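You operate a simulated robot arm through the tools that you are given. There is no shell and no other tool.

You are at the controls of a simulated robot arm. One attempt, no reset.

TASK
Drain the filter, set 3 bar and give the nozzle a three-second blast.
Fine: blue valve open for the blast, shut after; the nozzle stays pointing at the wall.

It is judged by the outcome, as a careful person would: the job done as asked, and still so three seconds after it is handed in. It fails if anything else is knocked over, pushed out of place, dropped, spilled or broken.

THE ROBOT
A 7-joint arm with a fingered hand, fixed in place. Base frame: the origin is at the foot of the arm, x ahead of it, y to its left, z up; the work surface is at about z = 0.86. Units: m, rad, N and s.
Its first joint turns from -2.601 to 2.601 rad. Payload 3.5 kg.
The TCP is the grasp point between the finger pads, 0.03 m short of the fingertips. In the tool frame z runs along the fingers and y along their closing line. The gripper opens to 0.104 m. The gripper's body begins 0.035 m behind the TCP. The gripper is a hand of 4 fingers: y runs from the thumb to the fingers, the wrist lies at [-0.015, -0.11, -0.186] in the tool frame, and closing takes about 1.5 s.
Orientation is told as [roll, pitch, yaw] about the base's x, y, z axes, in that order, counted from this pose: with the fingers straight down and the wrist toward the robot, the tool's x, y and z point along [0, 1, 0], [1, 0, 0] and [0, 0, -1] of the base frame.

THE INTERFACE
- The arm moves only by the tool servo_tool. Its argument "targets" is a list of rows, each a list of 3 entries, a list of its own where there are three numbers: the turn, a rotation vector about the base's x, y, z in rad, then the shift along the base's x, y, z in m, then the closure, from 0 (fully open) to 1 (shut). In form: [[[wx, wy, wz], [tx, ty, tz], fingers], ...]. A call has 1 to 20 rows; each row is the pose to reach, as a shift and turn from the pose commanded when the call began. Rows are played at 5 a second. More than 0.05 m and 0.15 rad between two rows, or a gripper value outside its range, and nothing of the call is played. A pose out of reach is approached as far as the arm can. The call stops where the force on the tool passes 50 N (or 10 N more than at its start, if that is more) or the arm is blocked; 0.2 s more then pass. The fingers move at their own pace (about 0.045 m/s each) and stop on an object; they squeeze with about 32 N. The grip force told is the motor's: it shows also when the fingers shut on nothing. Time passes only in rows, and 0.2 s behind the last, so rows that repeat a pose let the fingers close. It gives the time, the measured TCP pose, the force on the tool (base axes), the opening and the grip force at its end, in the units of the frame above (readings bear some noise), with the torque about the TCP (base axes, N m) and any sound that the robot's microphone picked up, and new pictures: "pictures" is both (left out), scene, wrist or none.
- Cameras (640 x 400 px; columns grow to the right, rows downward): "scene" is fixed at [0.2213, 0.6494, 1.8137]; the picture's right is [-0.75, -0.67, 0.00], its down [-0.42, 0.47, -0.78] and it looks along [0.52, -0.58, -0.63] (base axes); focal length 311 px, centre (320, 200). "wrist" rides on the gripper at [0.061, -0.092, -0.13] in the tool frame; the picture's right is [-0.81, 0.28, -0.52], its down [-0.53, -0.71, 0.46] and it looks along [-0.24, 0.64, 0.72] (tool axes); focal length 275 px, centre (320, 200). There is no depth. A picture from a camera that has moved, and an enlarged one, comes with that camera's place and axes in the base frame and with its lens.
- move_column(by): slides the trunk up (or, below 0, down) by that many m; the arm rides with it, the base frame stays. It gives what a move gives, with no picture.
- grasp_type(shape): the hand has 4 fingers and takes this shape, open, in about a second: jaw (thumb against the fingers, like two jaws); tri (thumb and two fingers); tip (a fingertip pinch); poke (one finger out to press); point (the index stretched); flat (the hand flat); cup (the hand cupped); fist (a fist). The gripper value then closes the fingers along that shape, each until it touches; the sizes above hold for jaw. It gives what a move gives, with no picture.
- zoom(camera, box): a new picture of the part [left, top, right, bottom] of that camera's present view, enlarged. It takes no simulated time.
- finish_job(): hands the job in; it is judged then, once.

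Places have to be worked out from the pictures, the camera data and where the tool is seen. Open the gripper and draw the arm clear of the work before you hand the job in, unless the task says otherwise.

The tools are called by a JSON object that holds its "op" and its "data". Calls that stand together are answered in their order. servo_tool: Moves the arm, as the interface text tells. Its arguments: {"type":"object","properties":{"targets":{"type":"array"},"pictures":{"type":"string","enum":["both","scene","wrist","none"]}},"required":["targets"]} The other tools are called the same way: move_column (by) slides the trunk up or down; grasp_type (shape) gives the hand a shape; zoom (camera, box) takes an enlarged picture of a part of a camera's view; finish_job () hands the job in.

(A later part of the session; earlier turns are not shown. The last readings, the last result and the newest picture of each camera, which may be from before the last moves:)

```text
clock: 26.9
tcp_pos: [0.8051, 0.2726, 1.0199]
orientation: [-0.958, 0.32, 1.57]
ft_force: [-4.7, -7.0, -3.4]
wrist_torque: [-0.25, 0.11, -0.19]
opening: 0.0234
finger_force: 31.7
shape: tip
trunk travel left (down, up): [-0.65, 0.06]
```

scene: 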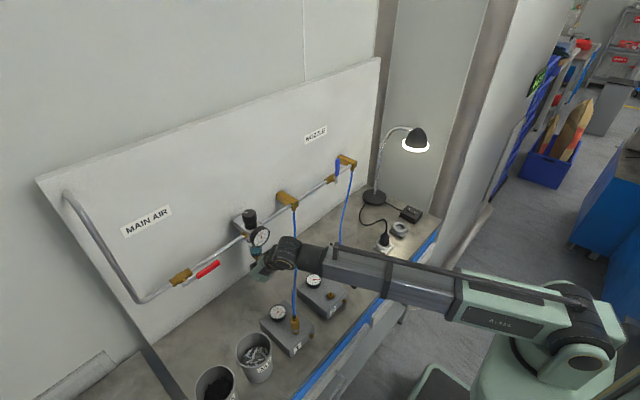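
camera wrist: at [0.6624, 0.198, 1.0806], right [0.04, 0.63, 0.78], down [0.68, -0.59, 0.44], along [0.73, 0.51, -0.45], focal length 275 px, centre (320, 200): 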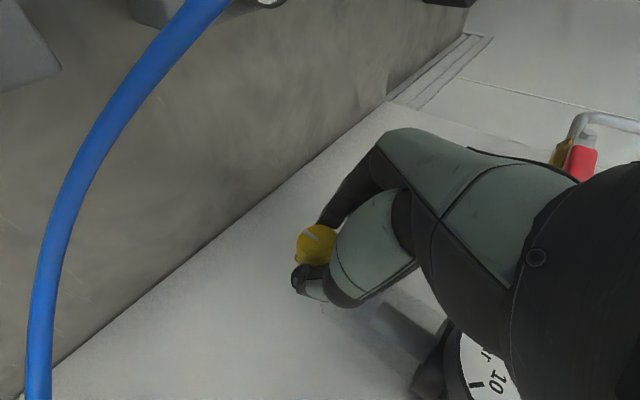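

Torque rises against closing, so the drain is seated. I release and back out along the approach line.

{"op": "servo_tool", "data": {"targets": [[[0, 0, 0], [0, 0, 0], 0.42], [[0, 0, 0], [0, 0, 0], 0.42], [[0, 0, 0], [0, 0, 0], 0.42], [[0, 0, 0], [-0.0164, 0.0036, 0.011], 0.42], [[0, 0, 0], [-0.0327, 0.0073, 0.0218], 0.42], [[0, 0, 0], [-0.0491, 0.0109, 0.0327], 0.42], [[0, 0, 0], [-0.0654, 0.0145, 0.0436], 0.42], [[0, 0, 0], [-0.085, 0.0145, 0.075], 0.42], [[0, 0, 0], [-0.1, 0.0145, 0.115], 0.42], [[0, 0, 0], [-0.12, 0.0145, 0.155], 0.42], [[0, 0, 0], [-0.14, 0.0145, 0.195], 0.42]]}}

{"op": "zoom", "data": {"camera": "scene", "box": [230, 200, 310, 290]}}

```text
clock: 29.3
tcp_pos: [0.6616, 0.2876, 1.2181]
orientation: [-0.961, 0.322, 1.57]
ft_force: [-0.2, -0.7, 0.2]
wrist_torque: [0.02, 0.06, 0.01]
opening: 0.0598
finger_force: 0.1
shape: tip
trunk travel left (down, up): [-0.65, 0.06]
camera wrist: at [0.5208, 0.2082, 1.2712], right [0.04, 0.56, 0.82], down [0.68, -0.62, 0.39], along [0.73, 0.54, -0.41], focal length 275 px, centre (320, 200)
```

scene: 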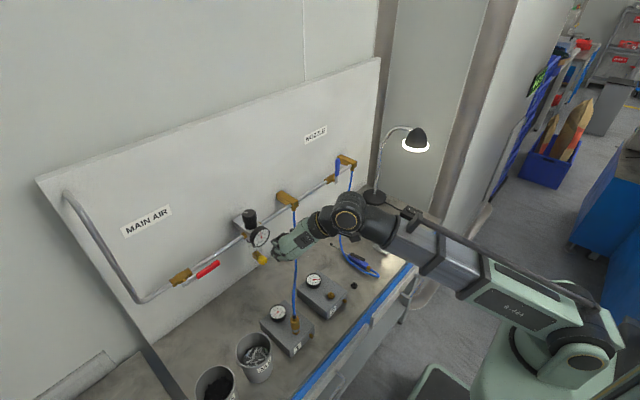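
wrist: 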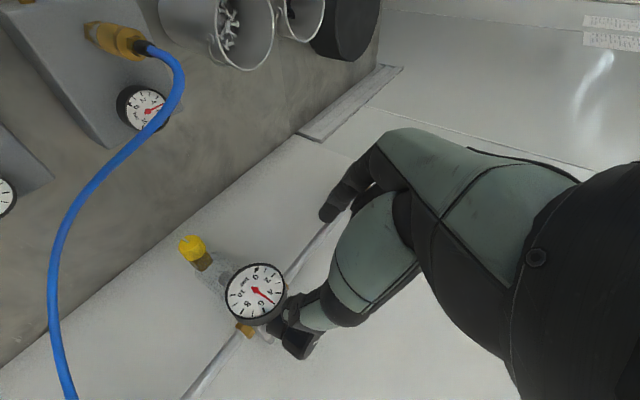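

```text
4.44 times, centred on (270, 245) of scene
camera zoom: at [0.2213, 0.6494, 1.8137], right [-0.75, -0.67, 0.0], down [-0.42, 0.47, -0.78], along [0.52, -0.58, -0.63], focal length 1384 px, centre (542, 0)
```

zoom: 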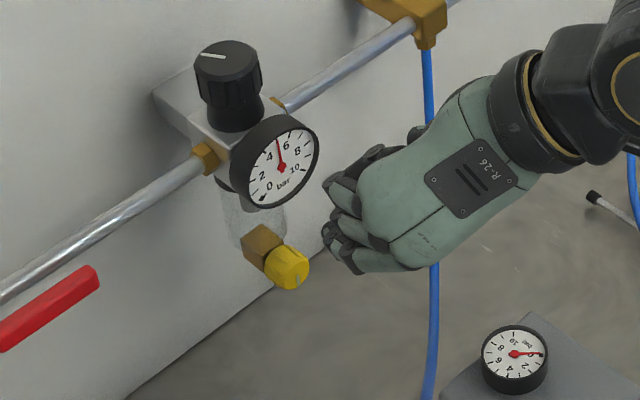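

The filter is drained and the drain is shut. Next is the regulator: I'll turn the hand to point straight down (yaw about -30°) while rising to a standby spot in front of and above the knob at (0.836, 0.272, 1.207).

{"op": "servo_tool", "data": {"targets": [[[0.07, 0.0158, -0.1197], [0.0053, -0.0009, 0.0065], 0.2], [[0.14, 0.0316, -0.2394], [0.0106, -0.0018, 0.013], 0.2], [[0.21, 0.0474, -0.3591], [0.0159, -0.0027, 0.0195], 0.2], [[0.28, 0.0632, -0.4788], [0.0212, -0.0036, 0.026], 0.2], [[0.35, 0.079, -0.5985], [0.0265, -0.0045, 0.0325], 0.2], [[0.42, 0.0948, -0.7182], [0.0318, -0.0054, 0.039], 0.2], [[0.49, 0.1106, -0.8379], [0.0371, -0.0063, 0.0455], 0.2], [[0.56, 0.1264, -0.9576], [0.0424, -0.0072, 0.052], 0.2], [[0.63, 0.1422, -1.0773], [0.0477, -0.0081, 0.0585], 0.2], [[0.7, 0.158, -1.197], [0.053, -0.009, 0.065], 0.2], [[0.77, 0.1738, -1.3167], [0.0583, -0.0099, 0.0715], 0.2], [[0.84, 0.1896, -1.4364], [0.0636, -0.0108, 0.078], 0.2], [[0.91, 0.2054, -1.5561], [0.0689, -0.0117, 0.0845], 0.2], [[0.98, 0.2212, -1.6758], [0.0742, -0.0126, 0.091], 0.2], [[1.05, 0.237, -1.7955], [0.0795, -0.0135, 0.0975], 0.2], [[1.12, 0.2528, -1.9152], [0.0848, -0.0144, 0.104], 0.2], [[1.189, 0.268, -2.034], [0.09, -0.016, 0.11], 0.2]]}}

```text
clock: 32.9
tcp_pos: [0.7539, 0.273, 1.3266]
orientation: [0.0, 0.0, -0.525]
ft_force: [-0.8, -0.3, 0.0]
wrist_torque: [-0.02, -0.03, -0.02]
opening: 0.083
finger_force: 0.0
shape: tip
trunk travel left (down, up): [-0.65, 0.06]
camera wrist: at [0.7059, 0.3705, 1.4578], right [-0.17, -0.84, 0.52], down [-0.88, -0.1, -0.46], along [0.44, -0.53, -0.72], focal length 275 px, centre (320, 200)
```

scene: 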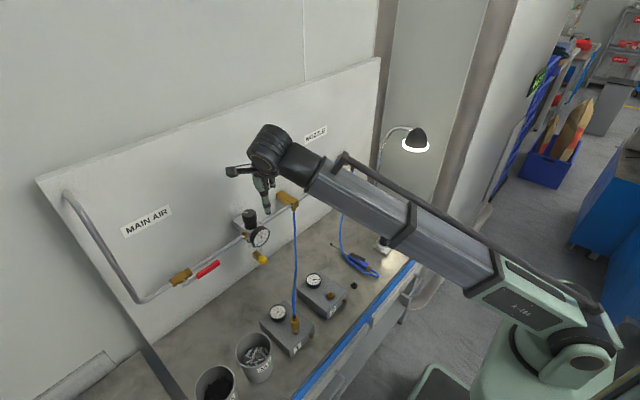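
wrist: 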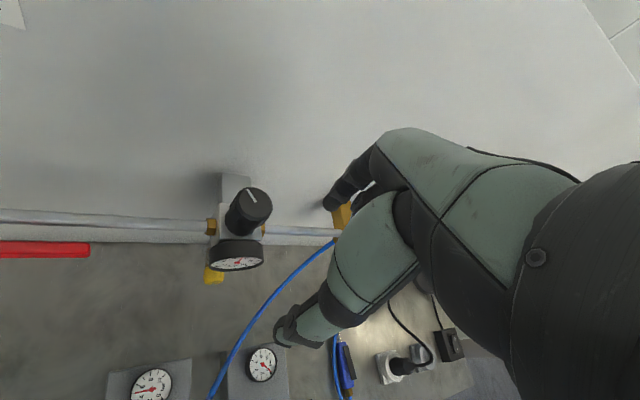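

The hand points down and reached its spot. I move over the knob axis (about 0.841, 0.274) with the fingertips still 2 cm above the knob, then check alignment.

{"op": "servo_tool", "data": {"targets": [[[0, 0, 0], [0.02, 0, 0], 0.3], [[0, 0, 0], [0.045, 0, -0.01], 0.3], [[0, 0, 0], [0.067, 0.001, -0.03], 0.3], [[0, 0, 0], [0.087, 0.002, -0.05], 0.3], [[0, 0, 0], [0.087, 0.002, -0.067], 0.3], [[0, 0, 0], [0.087, 0.002, -0.067], 0.3]]}}

{"op": "zoom", "data": {"camera": "scene", "box": [210, 150, 330, 270]}}

{"op": "zoom", "data": {"camera": "wrist", "box": [200, 130, 420, 350]}}

```text
clock: 34.3
tcp_pos: [0.8412, 0.2738, 1.258]
orientation: [-0.001, 0.0, -0.523]
ft_force: [0.3, -0.8, 0.8]
wrist_torque: [0.04, 0.02, -0.01]
opening: 0.0734
finger_force: 0.1
shape: tip
trunk travel left (down, up): [-0.65, 0.06]
camera wrist: at [0.7925, 0.3723, 1.3902], right [-0.16, -0.84, 0.52], down [-0.88, -0.11, -0.45], along [0.44, -0.53, -0.72], focal length 275 px, centre (320, 200)
```

scene: 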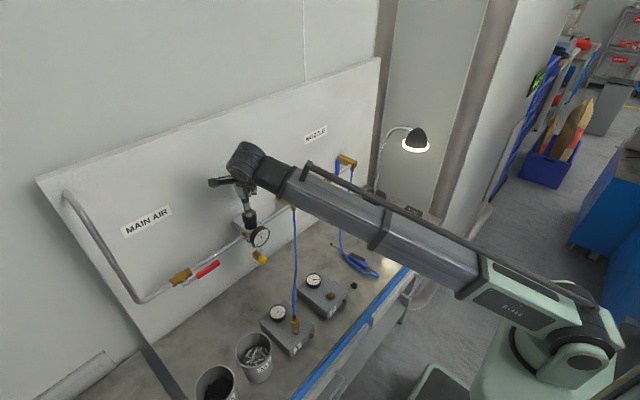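
wrist: 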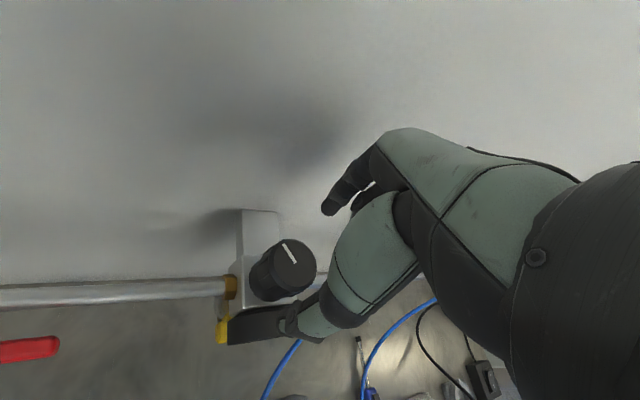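

```text
3.33 times, centred on (270, 210) of scene
camera zoom: at [0.2213, 0.6494, 1.8137], right [-0.75, -0.67, 0.0], down [-0.42, 0.47, -0.78], along [0.52, -0.58, -0.63], focal length 1038 px, centre (487, 167)
```

zoom: 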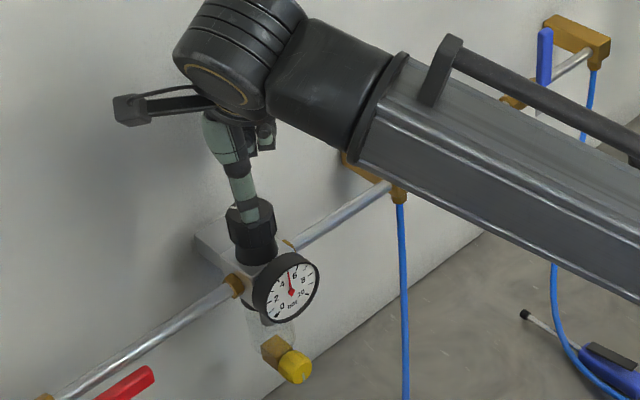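

```text
1.82 times, centred on (310, 240) of wrist
camera zoom: at [0.7925, 0.3723, 1.3902], right [-0.16, -0.84, 0.52], down [-0.88, -0.11, -0.45], along [0.44, -0.53, -0.72], focal length 500 px, centre (338, 127)
```

zoom: 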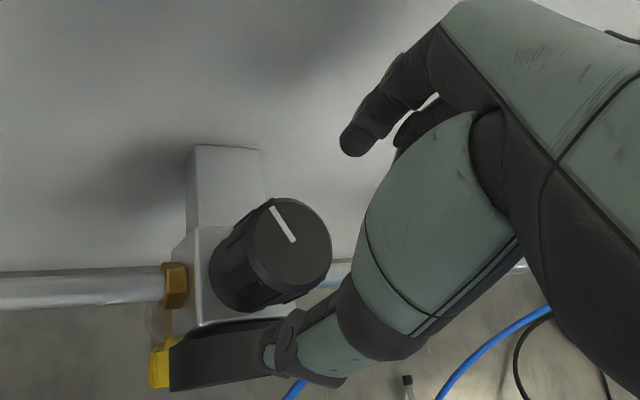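

The knob top sits within 3 mm of the tool axis; I shift +3 mm in x, descend 5.3 cm so the tips straddle the knob, then close.

{"op": "servo_tool", "data": {"targets": [[[0, 0, 0], [0.003, 0, -0.015], 0.3], [[0, 0, 0], [0.003, 0, -0.03], 0.3], [[0, 0, 0], [0.003, 0, -0.043], 0.3], [[0, 0, 0], [0.003, 0, -0.053], 0.3], [[0, 0, 0], [0.003, 0, -0.053], 0.45], [[0, 0, 0], [0.003, 0, -0.053], 0.6], [[0, 0, 0], [0.003, 0, -0.053], 1], [[0, 0, 0], [0.003, 0, -0.053], 1], [[0, 0, 0], [0.003, 0, -0.053], 1]]}}

{"op": "zoom", "data": {"camera": "scene", "box": [230, 190, 290, 260]}}

{"op": "zoom", "data": {"camera": "wrist", "box": [200, 130, 420, 350]}}

```text
clock: 36.3
tcp_pos: [0.8433, 0.2735, 1.2058]
orientation: [0.0, -0.002, -0.519]
ft_force: [-0.9, 2.2, -2.4]
wrist_torque: [0.04, 0.0, -0.02]
opening: 0.0356
finger_force: 31.7
shape: tip
trunk travel left (down, up): [-0.65, 0.06]
camera wrist: at [0.7954, 0.3723, 1.3373], right [-0.16, -0.84, 0.52], down [-0.88, -0.11, -0.45], along [0.44, -0.53, -0.72], focal length 275 px, centre (320, 200)
```

scene: 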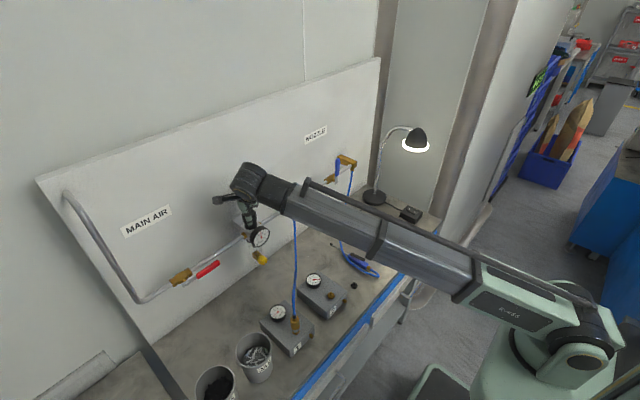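
wrist: 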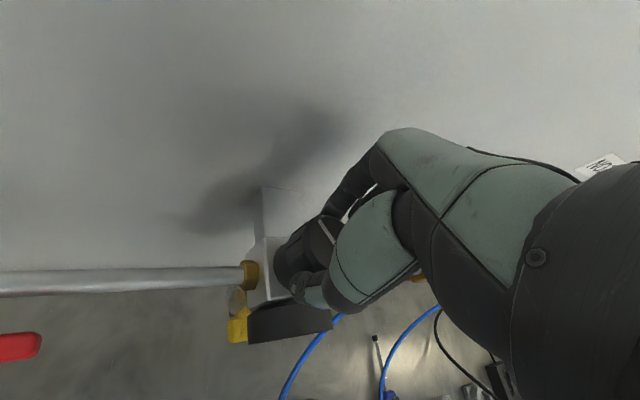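

```text
5.71 times, centred on (260, 225) of scene
camera zoom: at [0.2213, 0.6494, 1.8137], right [-0.75, -0.67, 0.0], down [-0.42, 0.47, -0.78], along [0.52, -0.58, -0.63], focal length 1779 px, centre (663, 57)
```

zoom: 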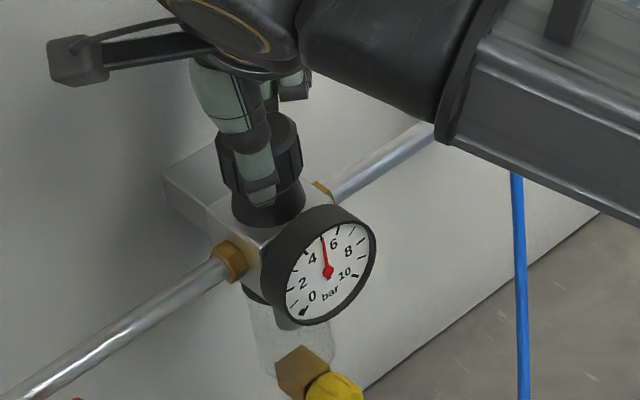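

```text
1.82 times, centred on (310, 240) of wrist
camera zoom: at [0.7954, 0.3723, 1.3373], right [-0.16, -0.84, 0.52], down [-0.88, -0.11, -0.45], along [0.44, -0.53, -0.72], focal length 500 px, centre (338, 127)
```

zoom: 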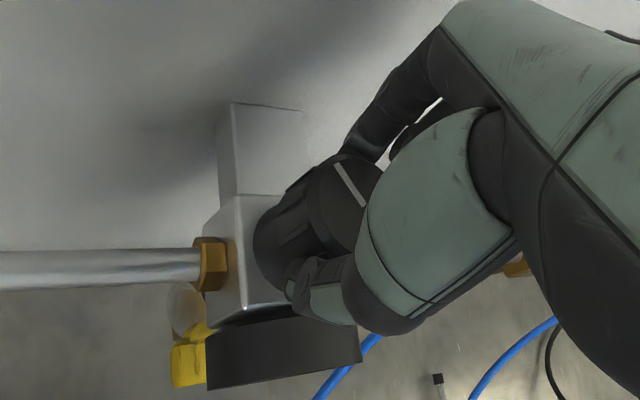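

The knob is gripped symmetrically and the gauge is readable at about 5 bar. I turn counter-clockwise (seen from above) by 0.4 rad and read the gauge.

{"op": "servo_tool", "data": {"targets": [[[0, 0, 0.1], [0, 0, 0], 1], [[0, 0, 0.2], [0, 0, 0], 1], [[0, 0, 0.3], [0, 0, 0], 1], [[0, 0, 0.4], [0, 0, 0], 1], [[0, 0, 0.4], [0, 0, 0], 1]], "pictures": "wrist"}}

{"op": "zoom", "data": {"camera": "scene", "box": [245, 210, 285, 260]}}

```text
clock: 37.5
tcp_pos: [0.843, 0.2736, 1.2048]
orientation: [0.0, -0.001, -0.122]
ft_force: [-9.2, -1.4, -5.7]
wrist_torque: [-0.05, 0.2, -0.08]
opening: 0.0348
finger_force: 32.1
shape: tip
trunk travel left (down, up): [-0.65, 0.06]
camera wrist: at [0.7602, 0.3449, 1.3376], right [0.18, -0.84, 0.52], down [-0.77, -0.44, -0.45], along [0.61, -0.32, -0.72], focal length 275 px, centre (320, 200)
```

wrist: 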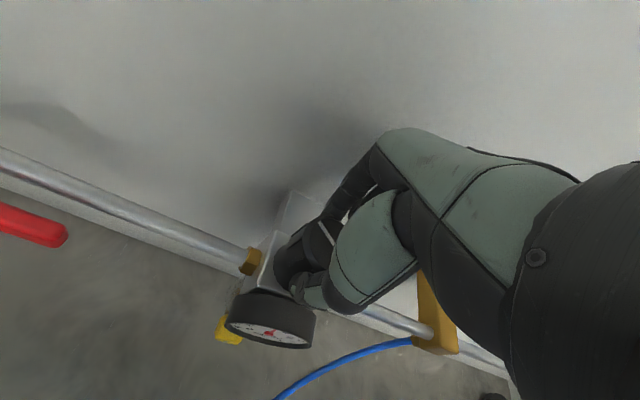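

```text
8.00 times, centred on (265, 235) of scene
camera zoom: at [0.2213, 0.6494, 1.8137], right [-0.75, -0.67, 0.0], down [-0.42, 0.47, -0.78], along [0.52, -0.58, -0.63], focal length 2490 px, centre (760, -80)
```

zoom: 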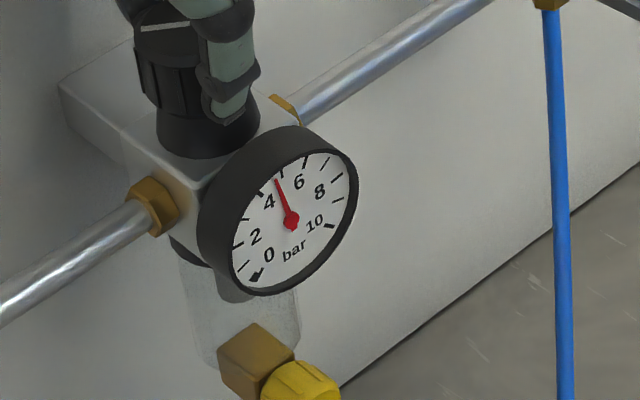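

The gauge has dropped a little (about 4.7). I continue counter-clockwise by another 0.8 rad.

{"op": "servo_tool", "data": {"targets": [[[0, 0, 0.1], [0, 0, 0], 1], [[0, 0, 0.2], [0, 0, 0], 1], [[0, 0, 0.3], [0, 0, 0], 1], [[0, 0, 0.4], [0, 0, 0], 1], [[0, 0, 0.5], [0, 0, 0], 1], [[0, 0, 0.6], [0, 0, 0], 1], [[0, 0, 0.7], [0, 0, 0], 1], [[0, 0, 0.8], [0, 0, 0], 1], [[0, 0, 0.8], [0, 0, 0], 1]], "pictures": "wrist"}}

{"op": "zoom", "data": {"camera": "scene", "box": [245, 210, 285, 260]}}

```text
clock: 39.5
tcp_pos: [0.8438, 0.2724, 1.2057]
orientation: [-0.003, -0.001, 0.681]
ft_force: [-8.3, -9.4, -6.2]
wrist_torque: [-0.29, 0.27, -0.03]
opening: 0.0338
finger_force: 32.3
shape: tip
trunk travel left (down, up): [-0.65, 0.06]
camera wrist: at [0.7345, 0.2621, 1.3379], right [0.72, -0.46, 0.52], down [-0.22, -0.86, -0.46], along [0.66, 0.22, -0.72], focal length 275 px, centre (320, 200)
```

wrist: 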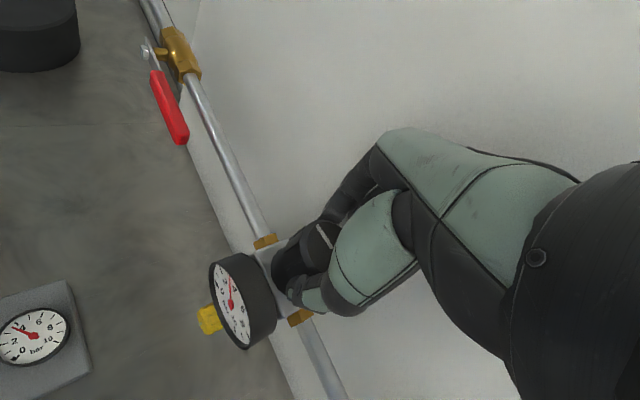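

```text
8.00 times, centred on (265, 235) of scene
camera zoom: at [0.2213, 0.6494, 1.8137], right [-0.75, -0.67, 0.0], down [-0.42, 0.47, -0.78], along [0.52, -0.58, -0.63], focal length 2490 px, centre (760, -80)
```

zoom: 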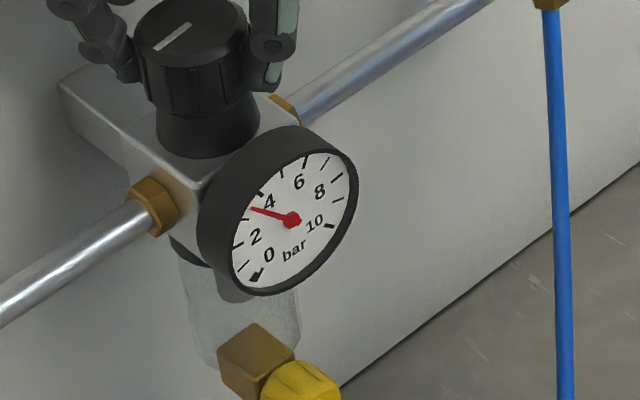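

The needle is now between 3 and 4. I zoom tighter to read it precisely.

{"op": "zoom", "data": {"camera": "scene", "box": [256, 226, 272, 248]}}

{"op": "zoom", "data": {"camera": "wrist", "box": [195, 245, 285, 355]}}

```text
16.00 times, centred on (264, 237) of scene
camera zoom: at [0.2213, 0.6494, 1.8137], right [-0.75, -0.67, 0.0], down [-0.42, 0.47, -0.78], along [0.52, -0.58, -0.63], focal length 4980 px, centre (1216, -392)
```

zoom: 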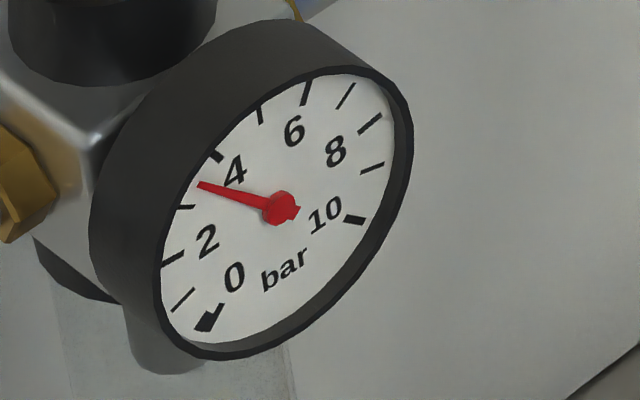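

```text
3.64 times, centred on (240, 300) of wrist
camera zoom: at [0.7345, 0.2621, 1.3379], right [0.72, -0.46, 0.52], down [-0.22, -0.86, -0.46], along [0.66, 0.22, -0.72], focal length 1001 px, centre (611, -164)
```

zoom: 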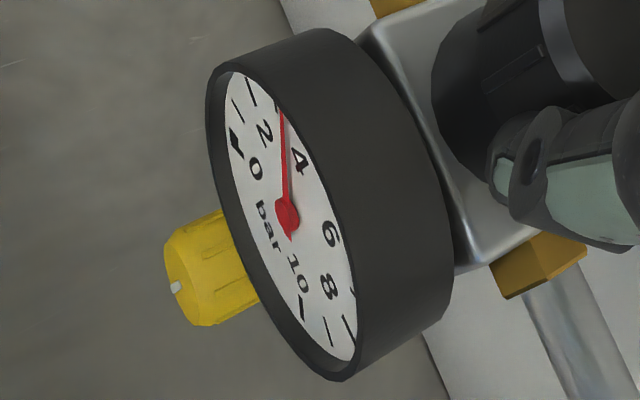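

The gauge reads about 3.45 bar. I turn another 0.25 rad counter-clockwise.

{"op": "servo_tool", "data": {"targets": [[[0, 0, 0.09], [0, 0, 0], 1], [[0, 0, 0.17], [0, 0, 0], 1], [[0, 0, 0.25], [0, 0, 0], 1], [[0, 0, 0.25], [0, 0, 0], 1], [[0, 0, 0.25], [0, 0, 0], 1]], "pictures": "none"}}

{"op": "zoom", "data": {"camera": "scene", "box": [256, 226, 272, 248]}}

```text
clock: 40.7
tcp_pos: [0.8433, 0.2731, 1.207]
orientation: [-0.001, -0.001, 0.929]
ft_force: [-6.9, -11.2, -6.4]
wrist_torque: [-0.38, 0.26, -0.06]
opening: 0.0339
finger_force: 32.0
shape: tip
trunk travel left (down, up): [-0.65, 0.06]
```

```text
16.00 times, centred on (264, 237) of scene
camera zoom: at [0.2213, 0.6494, 1.8137], right [-0.75, -0.67, 0.0], down [-0.42, 0.47, -0.78], along [0.52, -0.58, -0.63], focal length 4980 px, centre (1216, -392)
```

zoom: 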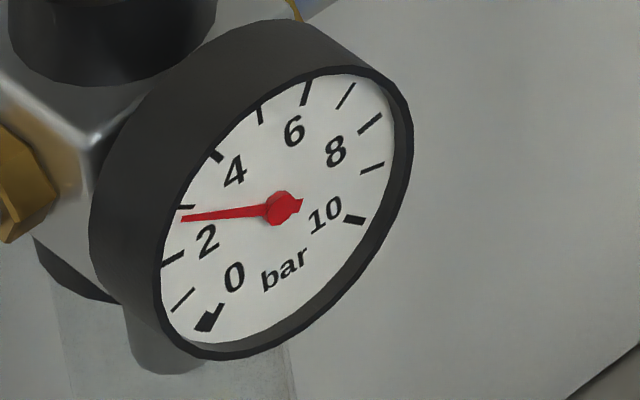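

By ellipse geometry the needle is now at roughly 2.86 bar, with sensitivity about 2.4 bar/rad. I turn back 0.06 rad, let it settle and re-read.

{"op": "servo_tool", "data": {"targets": [[[0, 0, -0.03], [0, 0, 0], 1], [[0, 0, -0.06], [0, 0, 0], 1], [[0, 0, -0.06], [0, 0, 0], 1], [[0, 0, -0.06], [0, 0, 0], 1], [[0, 0, -0.06], [0, 0, 0], 1]], "pictures": "none"}}

{"op": "zoom", "data": {"camera": "scene", "box": [256, 226, 272, 248]}}

```text
clock: 41.9
tcp_pos: [0.8428, 0.2727, 1.2067]
orientation: [-0.002, 0.0, 0.869]
ft_force: [-7.5, -9.4, -5.9]
wrist_torque: [-0.31, 0.24, -0.02]
opening: 0.0337
finger_force: 32.2
shape: tip
trunk travel left (down, up): [-0.65, 0.06]
```

```text
16.00 times, centred on (264, 237) of scene
camera zoom: at [0.2213, 0.6494, 1.8137], right [-0.75, -0.67, 0.0], down [-0.42, 0.47, -0.78], along [0.52, -0.58, -0.63], focal length 4980 px, centre (1216, -392)
```

zoom: 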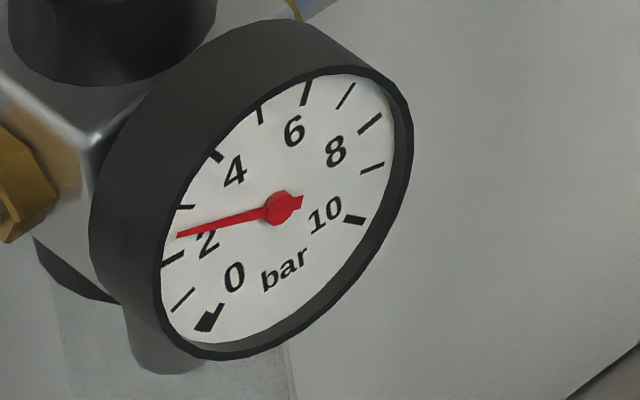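

The gauge lags: it still fell to about 2.5 after the turn back. I hold still for 3 s to let it settle.

{"op": "servo_tool", "data": {"targets": [[[0, 0, 0], [0, 0, 0], 1], [[0, 0, 0], [0, 0, 0], 1], [[0, 0, 0], [0, 0, 0], 1], [[0, 0, 0], [0, 0, 0], 1], [[0, 0, 0], [0, 0, 0], 1], [[0, 0, 0], [0, 0, 0], 1], [[0, 0, 0], [0, 0, 0], 1], [[0, 0, 0], [0, 0, 0], 1], [[0, 0, 0], [0, 0, 0], 1], [[0, 0, 0], [0, 0, 0], 1], [[0, 0, 0], [0, 0, 0], 1], [[0, 0, 0], [0, 0, 0], 1], [[0, 0, 0], [0, 0, 0], 1], [[0, 0, 0], [0, 0, 0], 1], [[0, 0, 0], [0, 0, 0], 1]], "pictures": "none"}}

{"op": "zoom", "data": {"camera": "scene", "box": [256, 226, 272, 248]}}

```text
clock: 45.1
tcp_pos: [0.8438, 0.273, 1.207]
orientation: [-0.003, 0.001, 0.869]
ft_force: [-7.0, -9.8, -6.0]
wrist_torque: [-0.31, 0.24, -0.02]
opening: 0.0335
finger_force: 31.7
shape: tip
trunk travel left (down, up): [-0.65, 0.06]
```

```text
16.00 times, centred on (264, 237) of scene
camera zoom: at [0.2213, 0.6494, 1.8137], right [-0.75, -0.67, 0.0], down [-0.42, 0.47, -0.78], along [0.52, -0.58, -0.63], focal length 4980 px, centre (1216, -392)
```

zoom: 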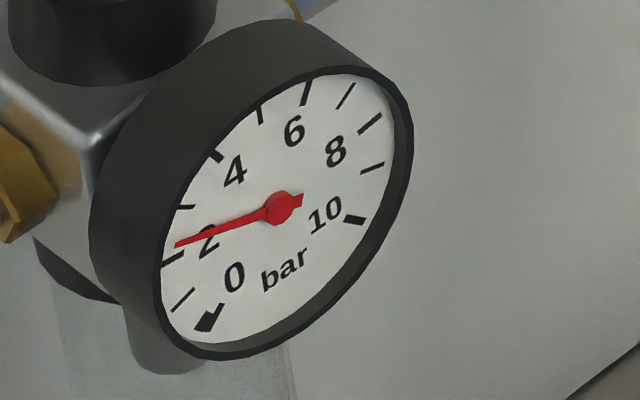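

Settled at about 2.4 bar, i.e. about 1.9 bar/rad overall. I turn clockwise 0.32 rad and wait 2.5 s.

{"op": "servo_tool", "data": {"targets": [[[0, 0, -0.08], [0, 0, 0], 1], [[0, 0, -0.16], [0, 0, 0], 1], [[0, 0, -0.24], [0, 0, 0], 1], [[0, 0, -0.32], [0, 0, 0], 1], [[0, 0, -0.32], [0, 0, 0], 1], [[0, 0, -0.32], [0, 0, 0], 1], [[0, 0, -0.32], [0, 0, 0], 1], [[0, 0, -0.32], [0, 0, 0], 1], [[0, 0, -0.32], [0, 0, 0], 1], [[0, 0, -0.32], [0, 0, 0], 1], [[0, 0, -0.32], [0, 0, 0], 1], [[0, 0, -0.32], [0, 0, 0], 1], [[0, 0, -0.32], [0, 0, 0], 1], [[0, 0, -0.32], [0, 0, 0], 1], [[0, 0, -0.32], [0, 0, 0], 1], [[0, 0, -0.32], [0, 0, 0], 1], [[0, 0, -0.32], [0, 0, 0], 1], [[0, 0, -0.32], [0, 0, 0], 1]], "pictures": "none"}}

{"op": "zoom", "data": {"camera": "scene", "box": [256, 226, 272, 248]}}

```text
clock: 48.9
tcp_pos: [0.8439, 0.2732, 1.2065]
orientation: [-0.003, 0.0, 0.548]
ft_force: [-3.8, -3.1, -5.7]
wrist_torque: [-0.09, 0.19, -0.03]
opening: 0.0335
finger_force: 31.9
shape: tip
trunk travel left (down, up): [-0.65, 0.06]
```

```text
16.00 times, centred on (264, 237) of scene
camera zoom: at [0.2213, 0.6494, 1.8137], right [-0.75, -0.67, 0.0], down [-0.42, 0.47, -0.78], along [0.52, -0.58, -0.63], focal length 4980 px, centre (1216, -392)
```

zoom: 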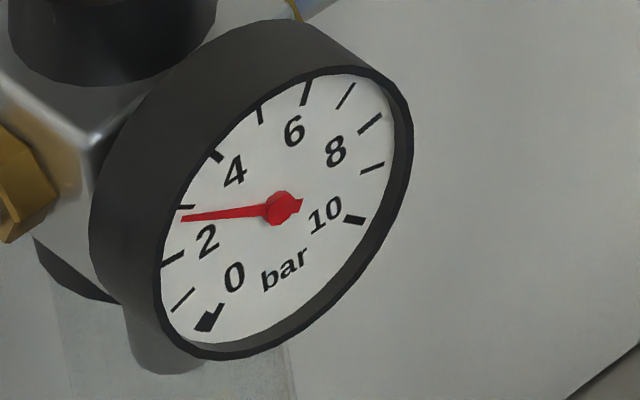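

It reads about 2.87. I add 0.07 rad clockwise and wait.

{"op": "servo_tool", "data": {"targets": [[[0, 0, -0.035], [0, 0, 0], 1], [[0, 0, -0.07], [0, 0, 0], 1], [[0, 0, -0.07], [0, 0, 0], 1], [[0, 0, -0.07], [0, 0, 0], 1], [[0, 0, -0.07], [0, 0, 0], 1], [[0, 0, -0.07], [0, 0, 0], 1], [[0, 0, -0.07], [0, 0, 0], 1], [[0, 0, -0.07], [0, 0, 0], 1], [[0, 0, -0.07], [0, 0, 0], 1], [[0, 0, -0.07], [0, 0, 0], 1], [[0, 0, -0.07], [0, 0, 0], 1], [[0, 0, -0.07], [0, 0, 0], 1], [[0, 0, -0.07], [0, 0, 0], 1], [[0, 0, -0.07], [0, 0, 0], 1], [[0, 0, -0.07], [0, 0, 0], 1], [[0, 0, -0.07], [0, 0, 0], 1]], "pictures": "wrist"}}

{"op": "zoom", "data": {"camera": "scene", "box": [256, 226, 272, 248]}}

{"op": "zoom", "data": {"camera": "wrist", "box": [195, 245, 305, 365]}}

```text
clock: 52.3
tcp_pos: [0.8436, 0.2733, 1.2068]
orientation: [-0.001, 0.0, 0.479]
ft_force: [-5.0, -0.9, -3.3]
wrist_torque: [-0.06, 0.18, 0.02]
opening: 0.0336
finger_force: 32.4
shape: tip
trunk travel left (down, up): [-0.65, 0.06]
camera wrist: at [0.7345, 0.2852, 1.3378], right [0.62, -0.59, 0.52], down [-0.39, -0.8, -0.46], along [0.69, 0.08, -0.72], focal length 275 px, centre (320, 200)
```

wrist: 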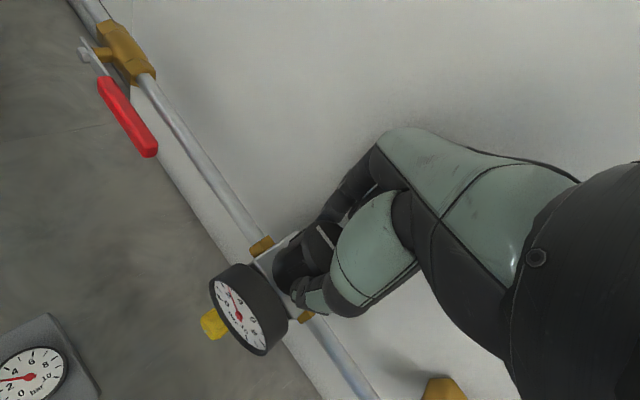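

```text
16.00 times, centred on (264, 237) of scene
camera zoom: at [0.2213, 0.6494, 1.8137], right [-0.75, -0.67, 0.0], down [-0.42, 0.47, -0.78], along [0.52, -0.58, -0.63], focal length 4980 px, centre (1216, -392)
```

zoom: 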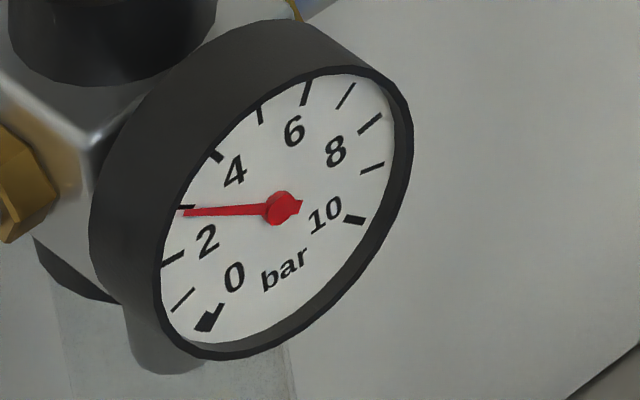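

```text
3.33 times, centred on (250, 305) of wrist
camera zoom: at [0.7345, 0.2852, 1.3378], right [0.62, -0.59, 0.52], down [-0.39, -0.8, -0.46], along [0.69, 0.08, -0.72], focal length 918 px, centre (553, -150)
```

zoom: 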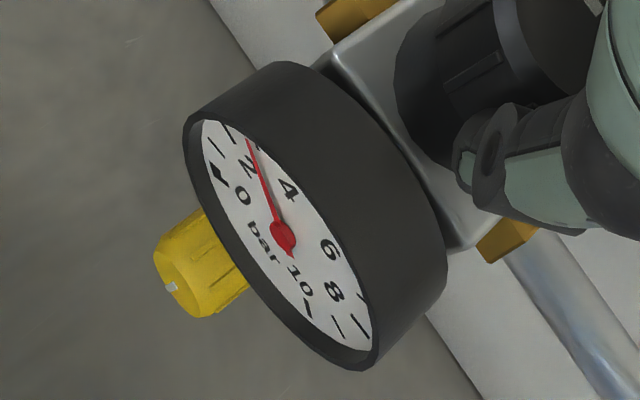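

The needle points at the 3 tick (about 2.97 bar). I release, lift straight up off the knob and re-read.

{"op": "servo_tool", "data": {"targets": [[[0, 0, 0], [0, 0, 0], 0.3], [[0, 0, 0], [0, 0, 0], 0.3], [[0, 0, 0], [0, 0, 0], 0.3], [[0, 0, 0], [0, 0, 0], 0.3], [[0, 0, 0], [0, 0, 0.02], 0.3], [[0, 0, 0], [0, 0, 0.04], 0.3], [[0, 0, 0], [0, 0, 0.07], 0.3], [[0, 0, 0], [-0.03, 0, 0.1], 0.3], [[0, 0, 0], [-0.07, 0, 0.12], 0.3], [[0, 0, 0], [-0.1, 0, 0.14], 0.3]]}}

{"op": "zoom", "data": {"camera": "scene", "box": [256, 226, 272, 248]}}

{"op": "zoom", "data": {"camera": "scene", "box": [310, 210, 400, 300]}}

```text
clock: 54.5
tcp_pos: [0.743, 0.2738, 1.3449]
orientation: [-0.002, -0.002, 0.479]
ft_force: [0.1, -0.1, 0.4]
wrist_torque: [-0.01, -0.04, 0.0]
opening: 0.0729
finger_force: 0.1
shape: tip
trunk travel left (down, up): [-0.65, 0.06]
camera wrist: at [0.6339, 0.2853, 1.4771], right [0.62, -0.59, 0.52], down [-0.39, -0.8, -0.45], along [0.68, 0.08, -0.72], focal length 275 px, centre (320, 200)
```

scene: 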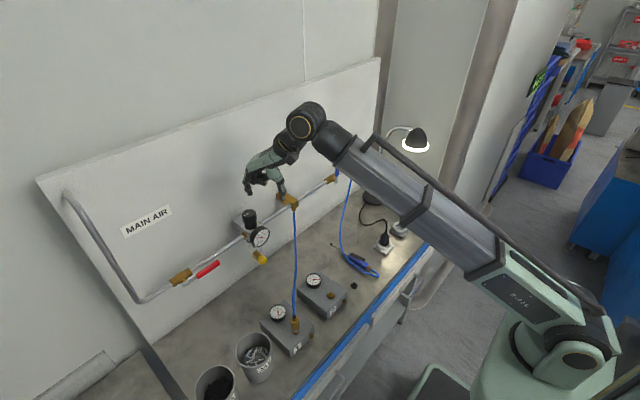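
wrist: 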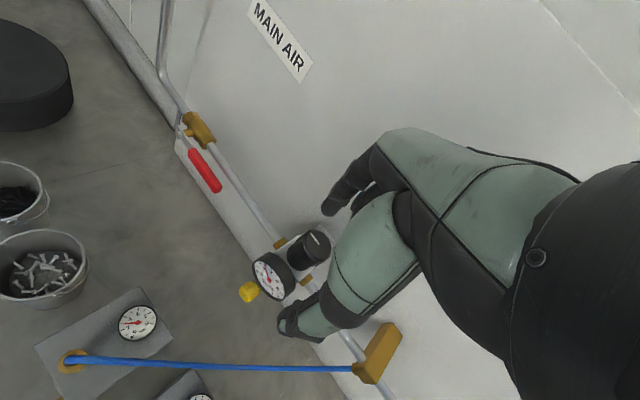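

```text
16.00 times, centred on (264, 237) of scene
camera zoom: at [0.2213, 0.6494, 1.8137], right [-0.75, -0.67, 0.0], down [-0.42, 0.47, -0.78], along [0.52, -0.58, -0.63], focal length 4980 px, centre (1216, -392)
```

zoom: 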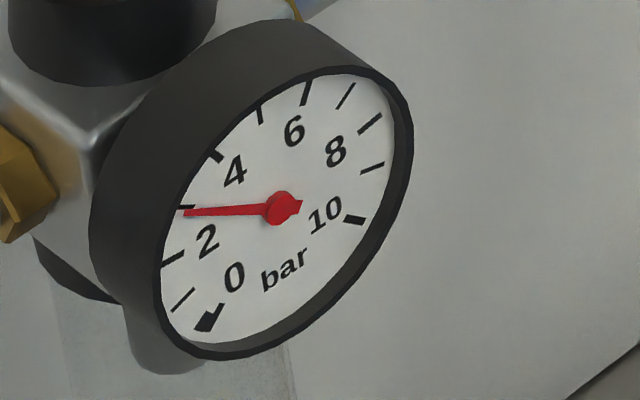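

```text
4.44 times, centred on (355, 255) of scene
camera zoom: at [0.2213, 0.6494, 1.8137], right [-0.75, -0.67, 0.0], down [-0.42, 0.47, -0.78], along [0.52, -0.58, -0.63], focal length 1384 px, centre (164, -44)
```

zoom: 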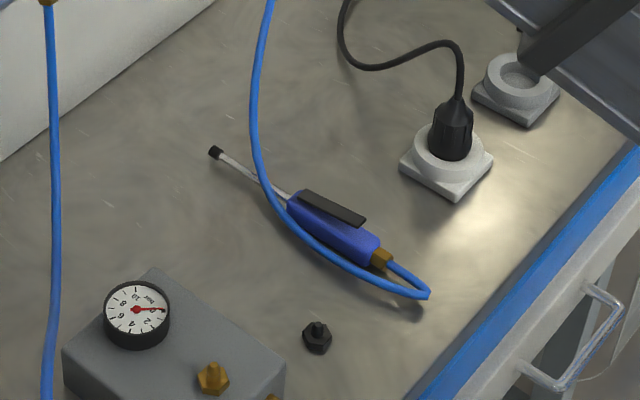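

Pressure holds at about 3 bar. The blue lever stands upright with its pivot near (0.81, -0.10, 1.13) and its grip from z≈1.16 to 1.23. I'll bring the hand horizontal (thumb on the -y side) in front of it, at a standoff of 15 cm.

{"op": "servo_tool", "data": {"targets": [[[-0.0654, -0.1076, 0.0654], [-0.0065, -0.0287, -0.0073], 0.4], [[-0.1307, -0.2152, 0.1307], [-0.0129, -0.0575, -0.0146], 0.4], [[-0.1961, -0.3227, 0.1961], [-0.0194, -0.0862, -0.0219], 0.4], [[-0.2614, -0.4303, 0.2614], [-0.0258, -0.1149, -0.0292], 0.4], [[-0.3268, -0.5379, 0.3268], [-0.0323, -0.1437, -0.0365], 0.4], [[-0.3921, -0.6455, 0.3921], [-0.0388, -0.1724, -0.0438], 0.4], [[-0.4575, -0.753, 0.4575], [-0.0452, -0.2011, -0.0512], 0.4], [[-0.5228, -0.8606, 0.5228], [-0.0517, -0.2298, -0.0585], 0.4], [[-0.5882, -0.9682, 0.5882], [-0.0582, -0.2586, -0.0658], 0.4], [[-0.6535, -1.0758, 0.6535], [-0.0646, -0.2873, -0.0731], 0.4], [[-0.7189, -1.1833, 0.7189], [-0.0711, -0.316, -0.0804], 0.4], [[-0.7842, -1.2909, 0.7842], [-0.0775, -0.3448, -0.0877], 0.4], [[-0.8496, -1.3985, 0.8496], [-0.084, -0.3735, -0.095], 0.4]]}}

{"op": "zoom", "data": {"camera": "scene", "box": [290, 130, 400, 230]}}

```text
clock: 57.3
tcp_pos: [0.6598, -0.1005, 1.2501]
orientation: [-1.575, 0.0, 1.573]
ft_force: [0.9, 0.3, 0.0]
wrist_torque: [0.02, 0.01, -0.04]
opening: 0.0628
finger_force: 0.0
shape: tip
trunk travel left (down, up): [-0.65, 0.06]
camera wrist: at [0.5303, -0.1927, 1.1902], right [-0.52, 0.27, 0.81], down [0.45, -0.71, 0.53], along [0.72, 0.65, 0.25], focal length 275 px, centre (320, 200)
```

scene: 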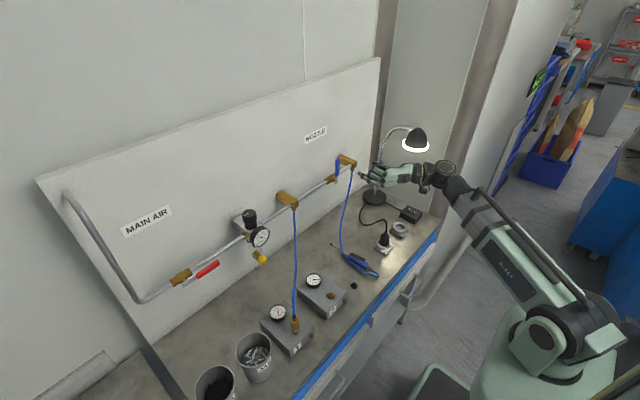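
wrist: 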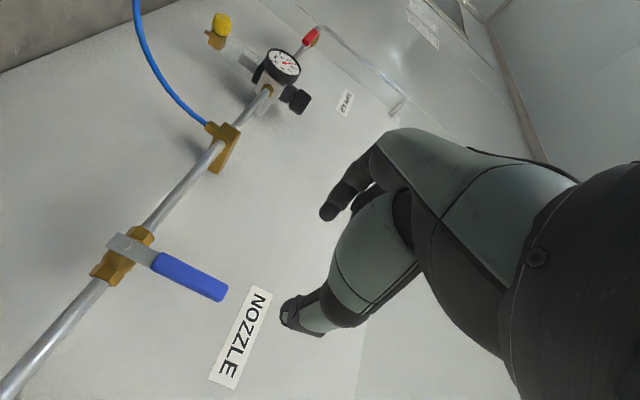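

```text
4.00 times, centred on (345, 180) of scene
camera zoom: at [0.2213, 0.6494, 1.8137], right [-0.75, -0.67, 0.0], down [-0.42, 0.47, -0.78], along [0.52, -0.58, -0.63], focal length 1245 px, centre (220, 280)
```

zoom: 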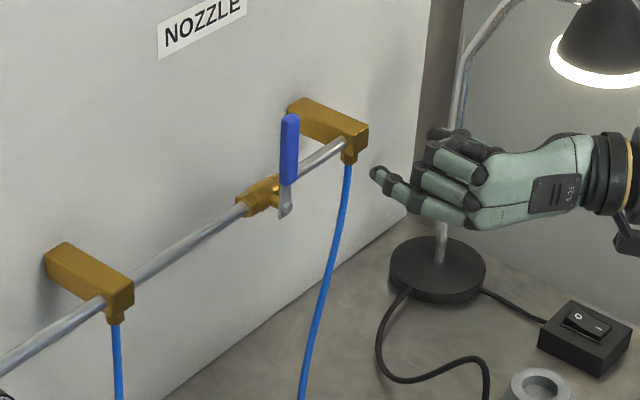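

Two-view triangulation gives the lever plane x≈0.814, pivot at (y -0.106, z 1.129), and tip at z≈1.227. I move to a closer standoff aligned with the grip at z≈1.194 and check.

{"op": "servo_tool", "data": {"targets": [[[0, 0, 0], [0.02, -0.0016, -0.0144], 0.45], [[0, 0, 0], [0.04, -0.0033, -0.0288], 0.45], [[0, 0, 0], [0.06, -0.0049, -0.0431], 0.45], [[0, 0, 0], [0.08, -0.0065, -0.0575], 0.45], [[0, 0, 0], [0.08, -0.0065, -0.0575], 0.45]]}}

{"op": "zoom", "data": {"camera": "wrist", "box": [200, 180, 420, 360]}}

{"op": "zoom", "data": {"camera": "scene", "box": [300, 130, 400, 220]}}

```text
clock: 58.5
tcp_pos: [0.7387, -0.104, 1.206]
orientation: [-1.559, -0.002, 1.571]
ft_force: [0.4, -0.8, -0.2]
wrist_torque: [-0.02, 0.01, 0.03]
opening: 0.0575
finger_force: 0.0
shape: tip
out of reach, approached as far as the arm can: row 4, 5
trunk travel left (down, up): [-0.65, 0.06]
camera wrist: at [0.6094, -0.1969, 1.1461], right [-0.51, 0.27, 0.82], down [0.46, -0.71, 0.53], along [0.73, 0.64, 0.24], focal length 275 px, centre (320, 200)
```

scene: 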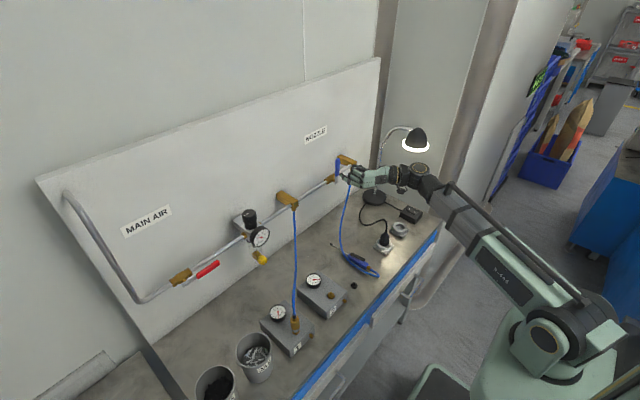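
wrist: 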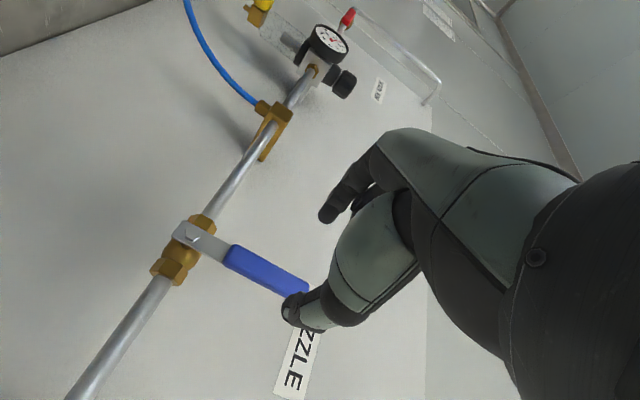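

```text
2.22 times, centred on (310, 270) of wrist
camera zoom: at [0.6094, -0.1969, 1.1461], right [-0.51, 0.27, 0.82], down [0.46, -0.71, 0.53], along [0.73, 0.64, 0.24], focal length 612 px, centre (342, 44)
```

zoom: 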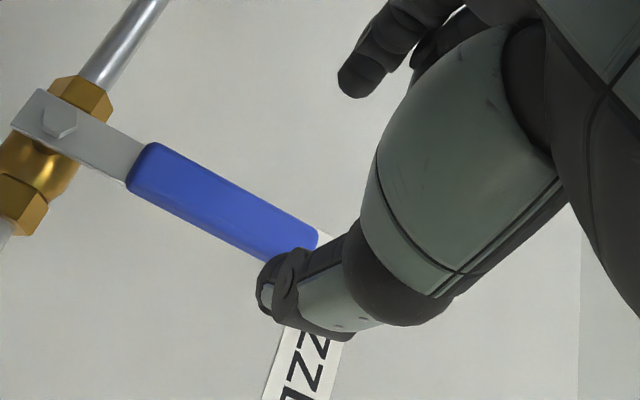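

```text
4.44 times, centred on (350, 175) of scene
camera zoom: at [0.2213, 0.6494, 1.8137], right [-0.75, -0.67, 0.0], down [-0.42, 0.47, -0.78], along [0.52, -0.58, -0.63], focal length 1384 px, centre (187, 311)
```

zoom: 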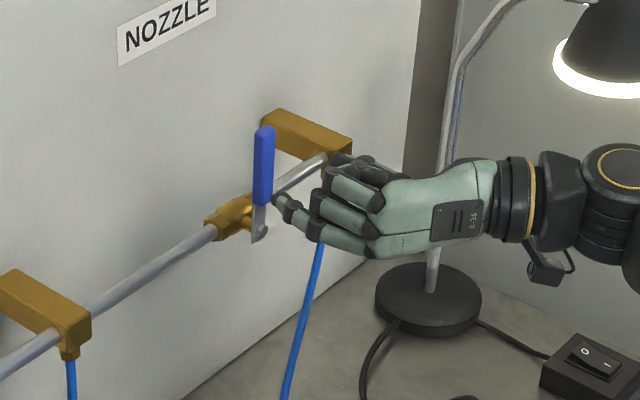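

That sideways orientation runs out of reach there. I'll back off and roll to the thumb-down horizontal pose instead, using a closed fingertip beak to push the lever (works for both opening and shutting).

{"op": "servo_tool", "data": {"targets": [[[0, 0, 0], [-0.03, 0.01, 0.005], 0.5], [[0, 0, 0], [-0.06, 0.02, 0.01], 0.6], [[0.14, 0, 0], [-0.06, 0.03, 0.01], 0.8], [[0.28, 0, 0], [-0.06, 0.035, 0.01], 1], [[0.42, 0, 0], [-0.06, 0.04, 0.01], 1], [[0.56, 0, 0], [-0.06, 0.04, 0.01], 1], [[0.7, 0, 0], [-0.06, 0.04, 0.01], 1], [[0.84, 0, 0], [-0.06, 0.04, 0.01], 1], [[0.98, 0, 0], [-0.06, 0.04, 0.01], 1], [[1.12, 0, 0], [-0.06, 0.04, 0.01], 1], [[1.26, 0, 0], [-0.06, 0.04, 0.01], 1], [[1.4, 0, 0], [-0.06, 0.04, 0.01], 1], [[1.5, 0, 0], [-0.06, 0.04, 0.01], 1], [[1.57, 0, 0], [-0.06, 0.04, 0.01], 1]]}}

{"op": "zoom", "data": {"camera": "scene", "box": [300, 130, 400, 220]}}

```text
clock: 61.5
tcp_pos: [0.6768, -0.0819, 1.2186]
orientation: [-1.049, -1.556, 1.064]
ft_force: [-0.7, -0.4, 0.0]
wrist_torque: [0.0, 0.03, -0.01]
opening: 0.0001
finger_force: 32.0
shape: tip
out of reach, approached as far as the arm can: row 14
trunk travel left (down, up): [-0.65, 0.06]
camera wrist: at [0.5451, -0.0239, 1.1282], right [-0.5, -0.81, 0.29], down [0.46, -0.53, -0.71], along [0.73, -0.23, 0.64], focal length 275 px, centre (320, 200)
```

scene: 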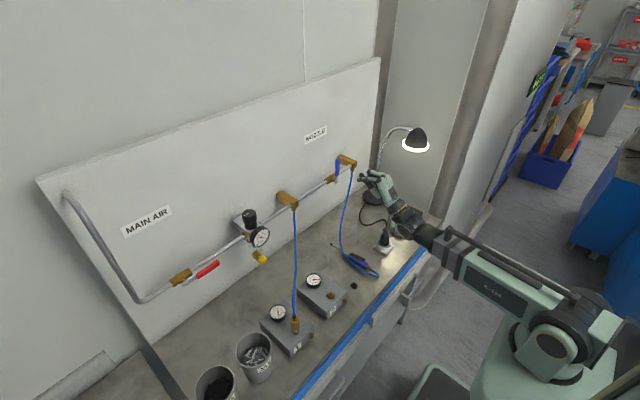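
wrist: 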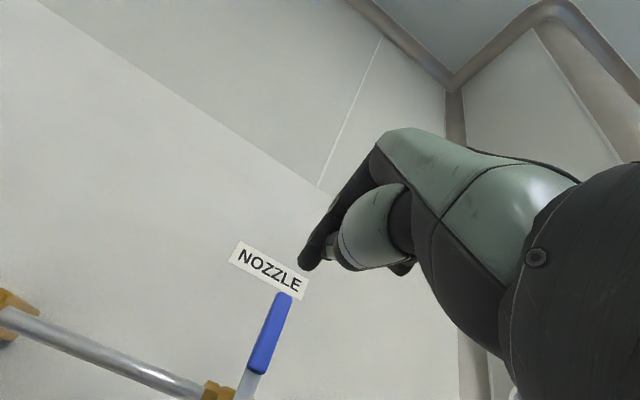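

```text
4.44 times, centred on (350, 175) of scene
camera zoom: at [0.2213, 0.6494, 1.8137], right [-0.75, -0.67, 0.0], down [-0.42, 0.47, -0.78], along [0.52, -0.58, -0.63], focal length 1384 px, centre (187, 311)
```

zoom: 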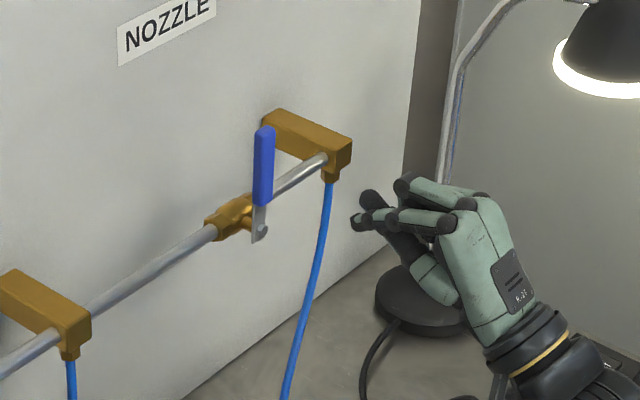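

Both poses brush a joint limit this close in. I test whether the thumb-down pose is fully reachable slightly farther out and clear of the lever (at y≈-0.05).

{"op": "servo_tool", "data": {"targets": [[[0, 0, 0], [0.0, 0.02, 0.02], 1], [[0, 0, 0], [0.03, 0.03, 0.02], 1], [[0, 0, 0], [0.06, 0.03, 0.01], 1], [[0, 0, 0], [0.07, 0.03, 0.0], 1]]}}

```text
clock: 62.5
tcp_pos: [0.742, -0.0747, 1.2261]
orientation: [-1.078, -1.546, 1.105]
ft_force: [-0.8, -0.6, 0.1]
wrist_torque: [-0.02, -0.02, 0.04]
opening: 0.0
finger_force: 32.4
shape: tip
out of reach, approached as far as the arm can: row 1, 2, 3, 4
trunk travel left (down, up): [-0.65, 0.06]
camera wrist: at [0.6107, -0.0218, 1.1357], right [-0.49, -0.82, 0.3], down [0.46, -0.54, -0.71], along [0.74, -0.21, 0.64], focal length 275 px, centre (320, 200)
```

scene: 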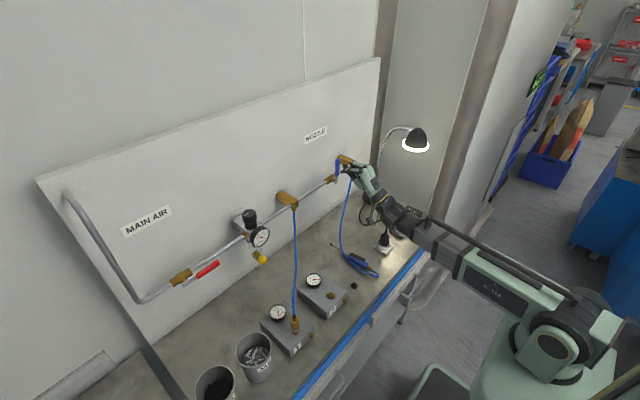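
wrist: 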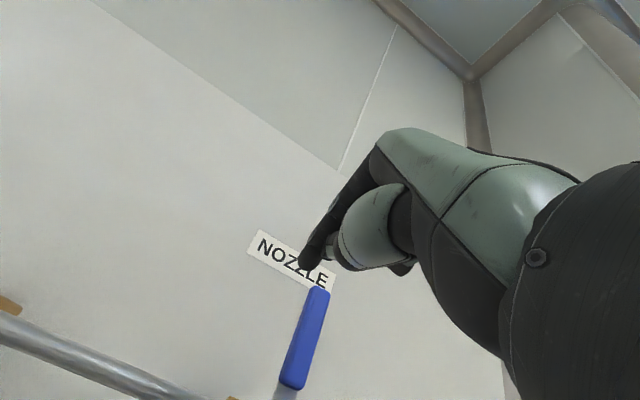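

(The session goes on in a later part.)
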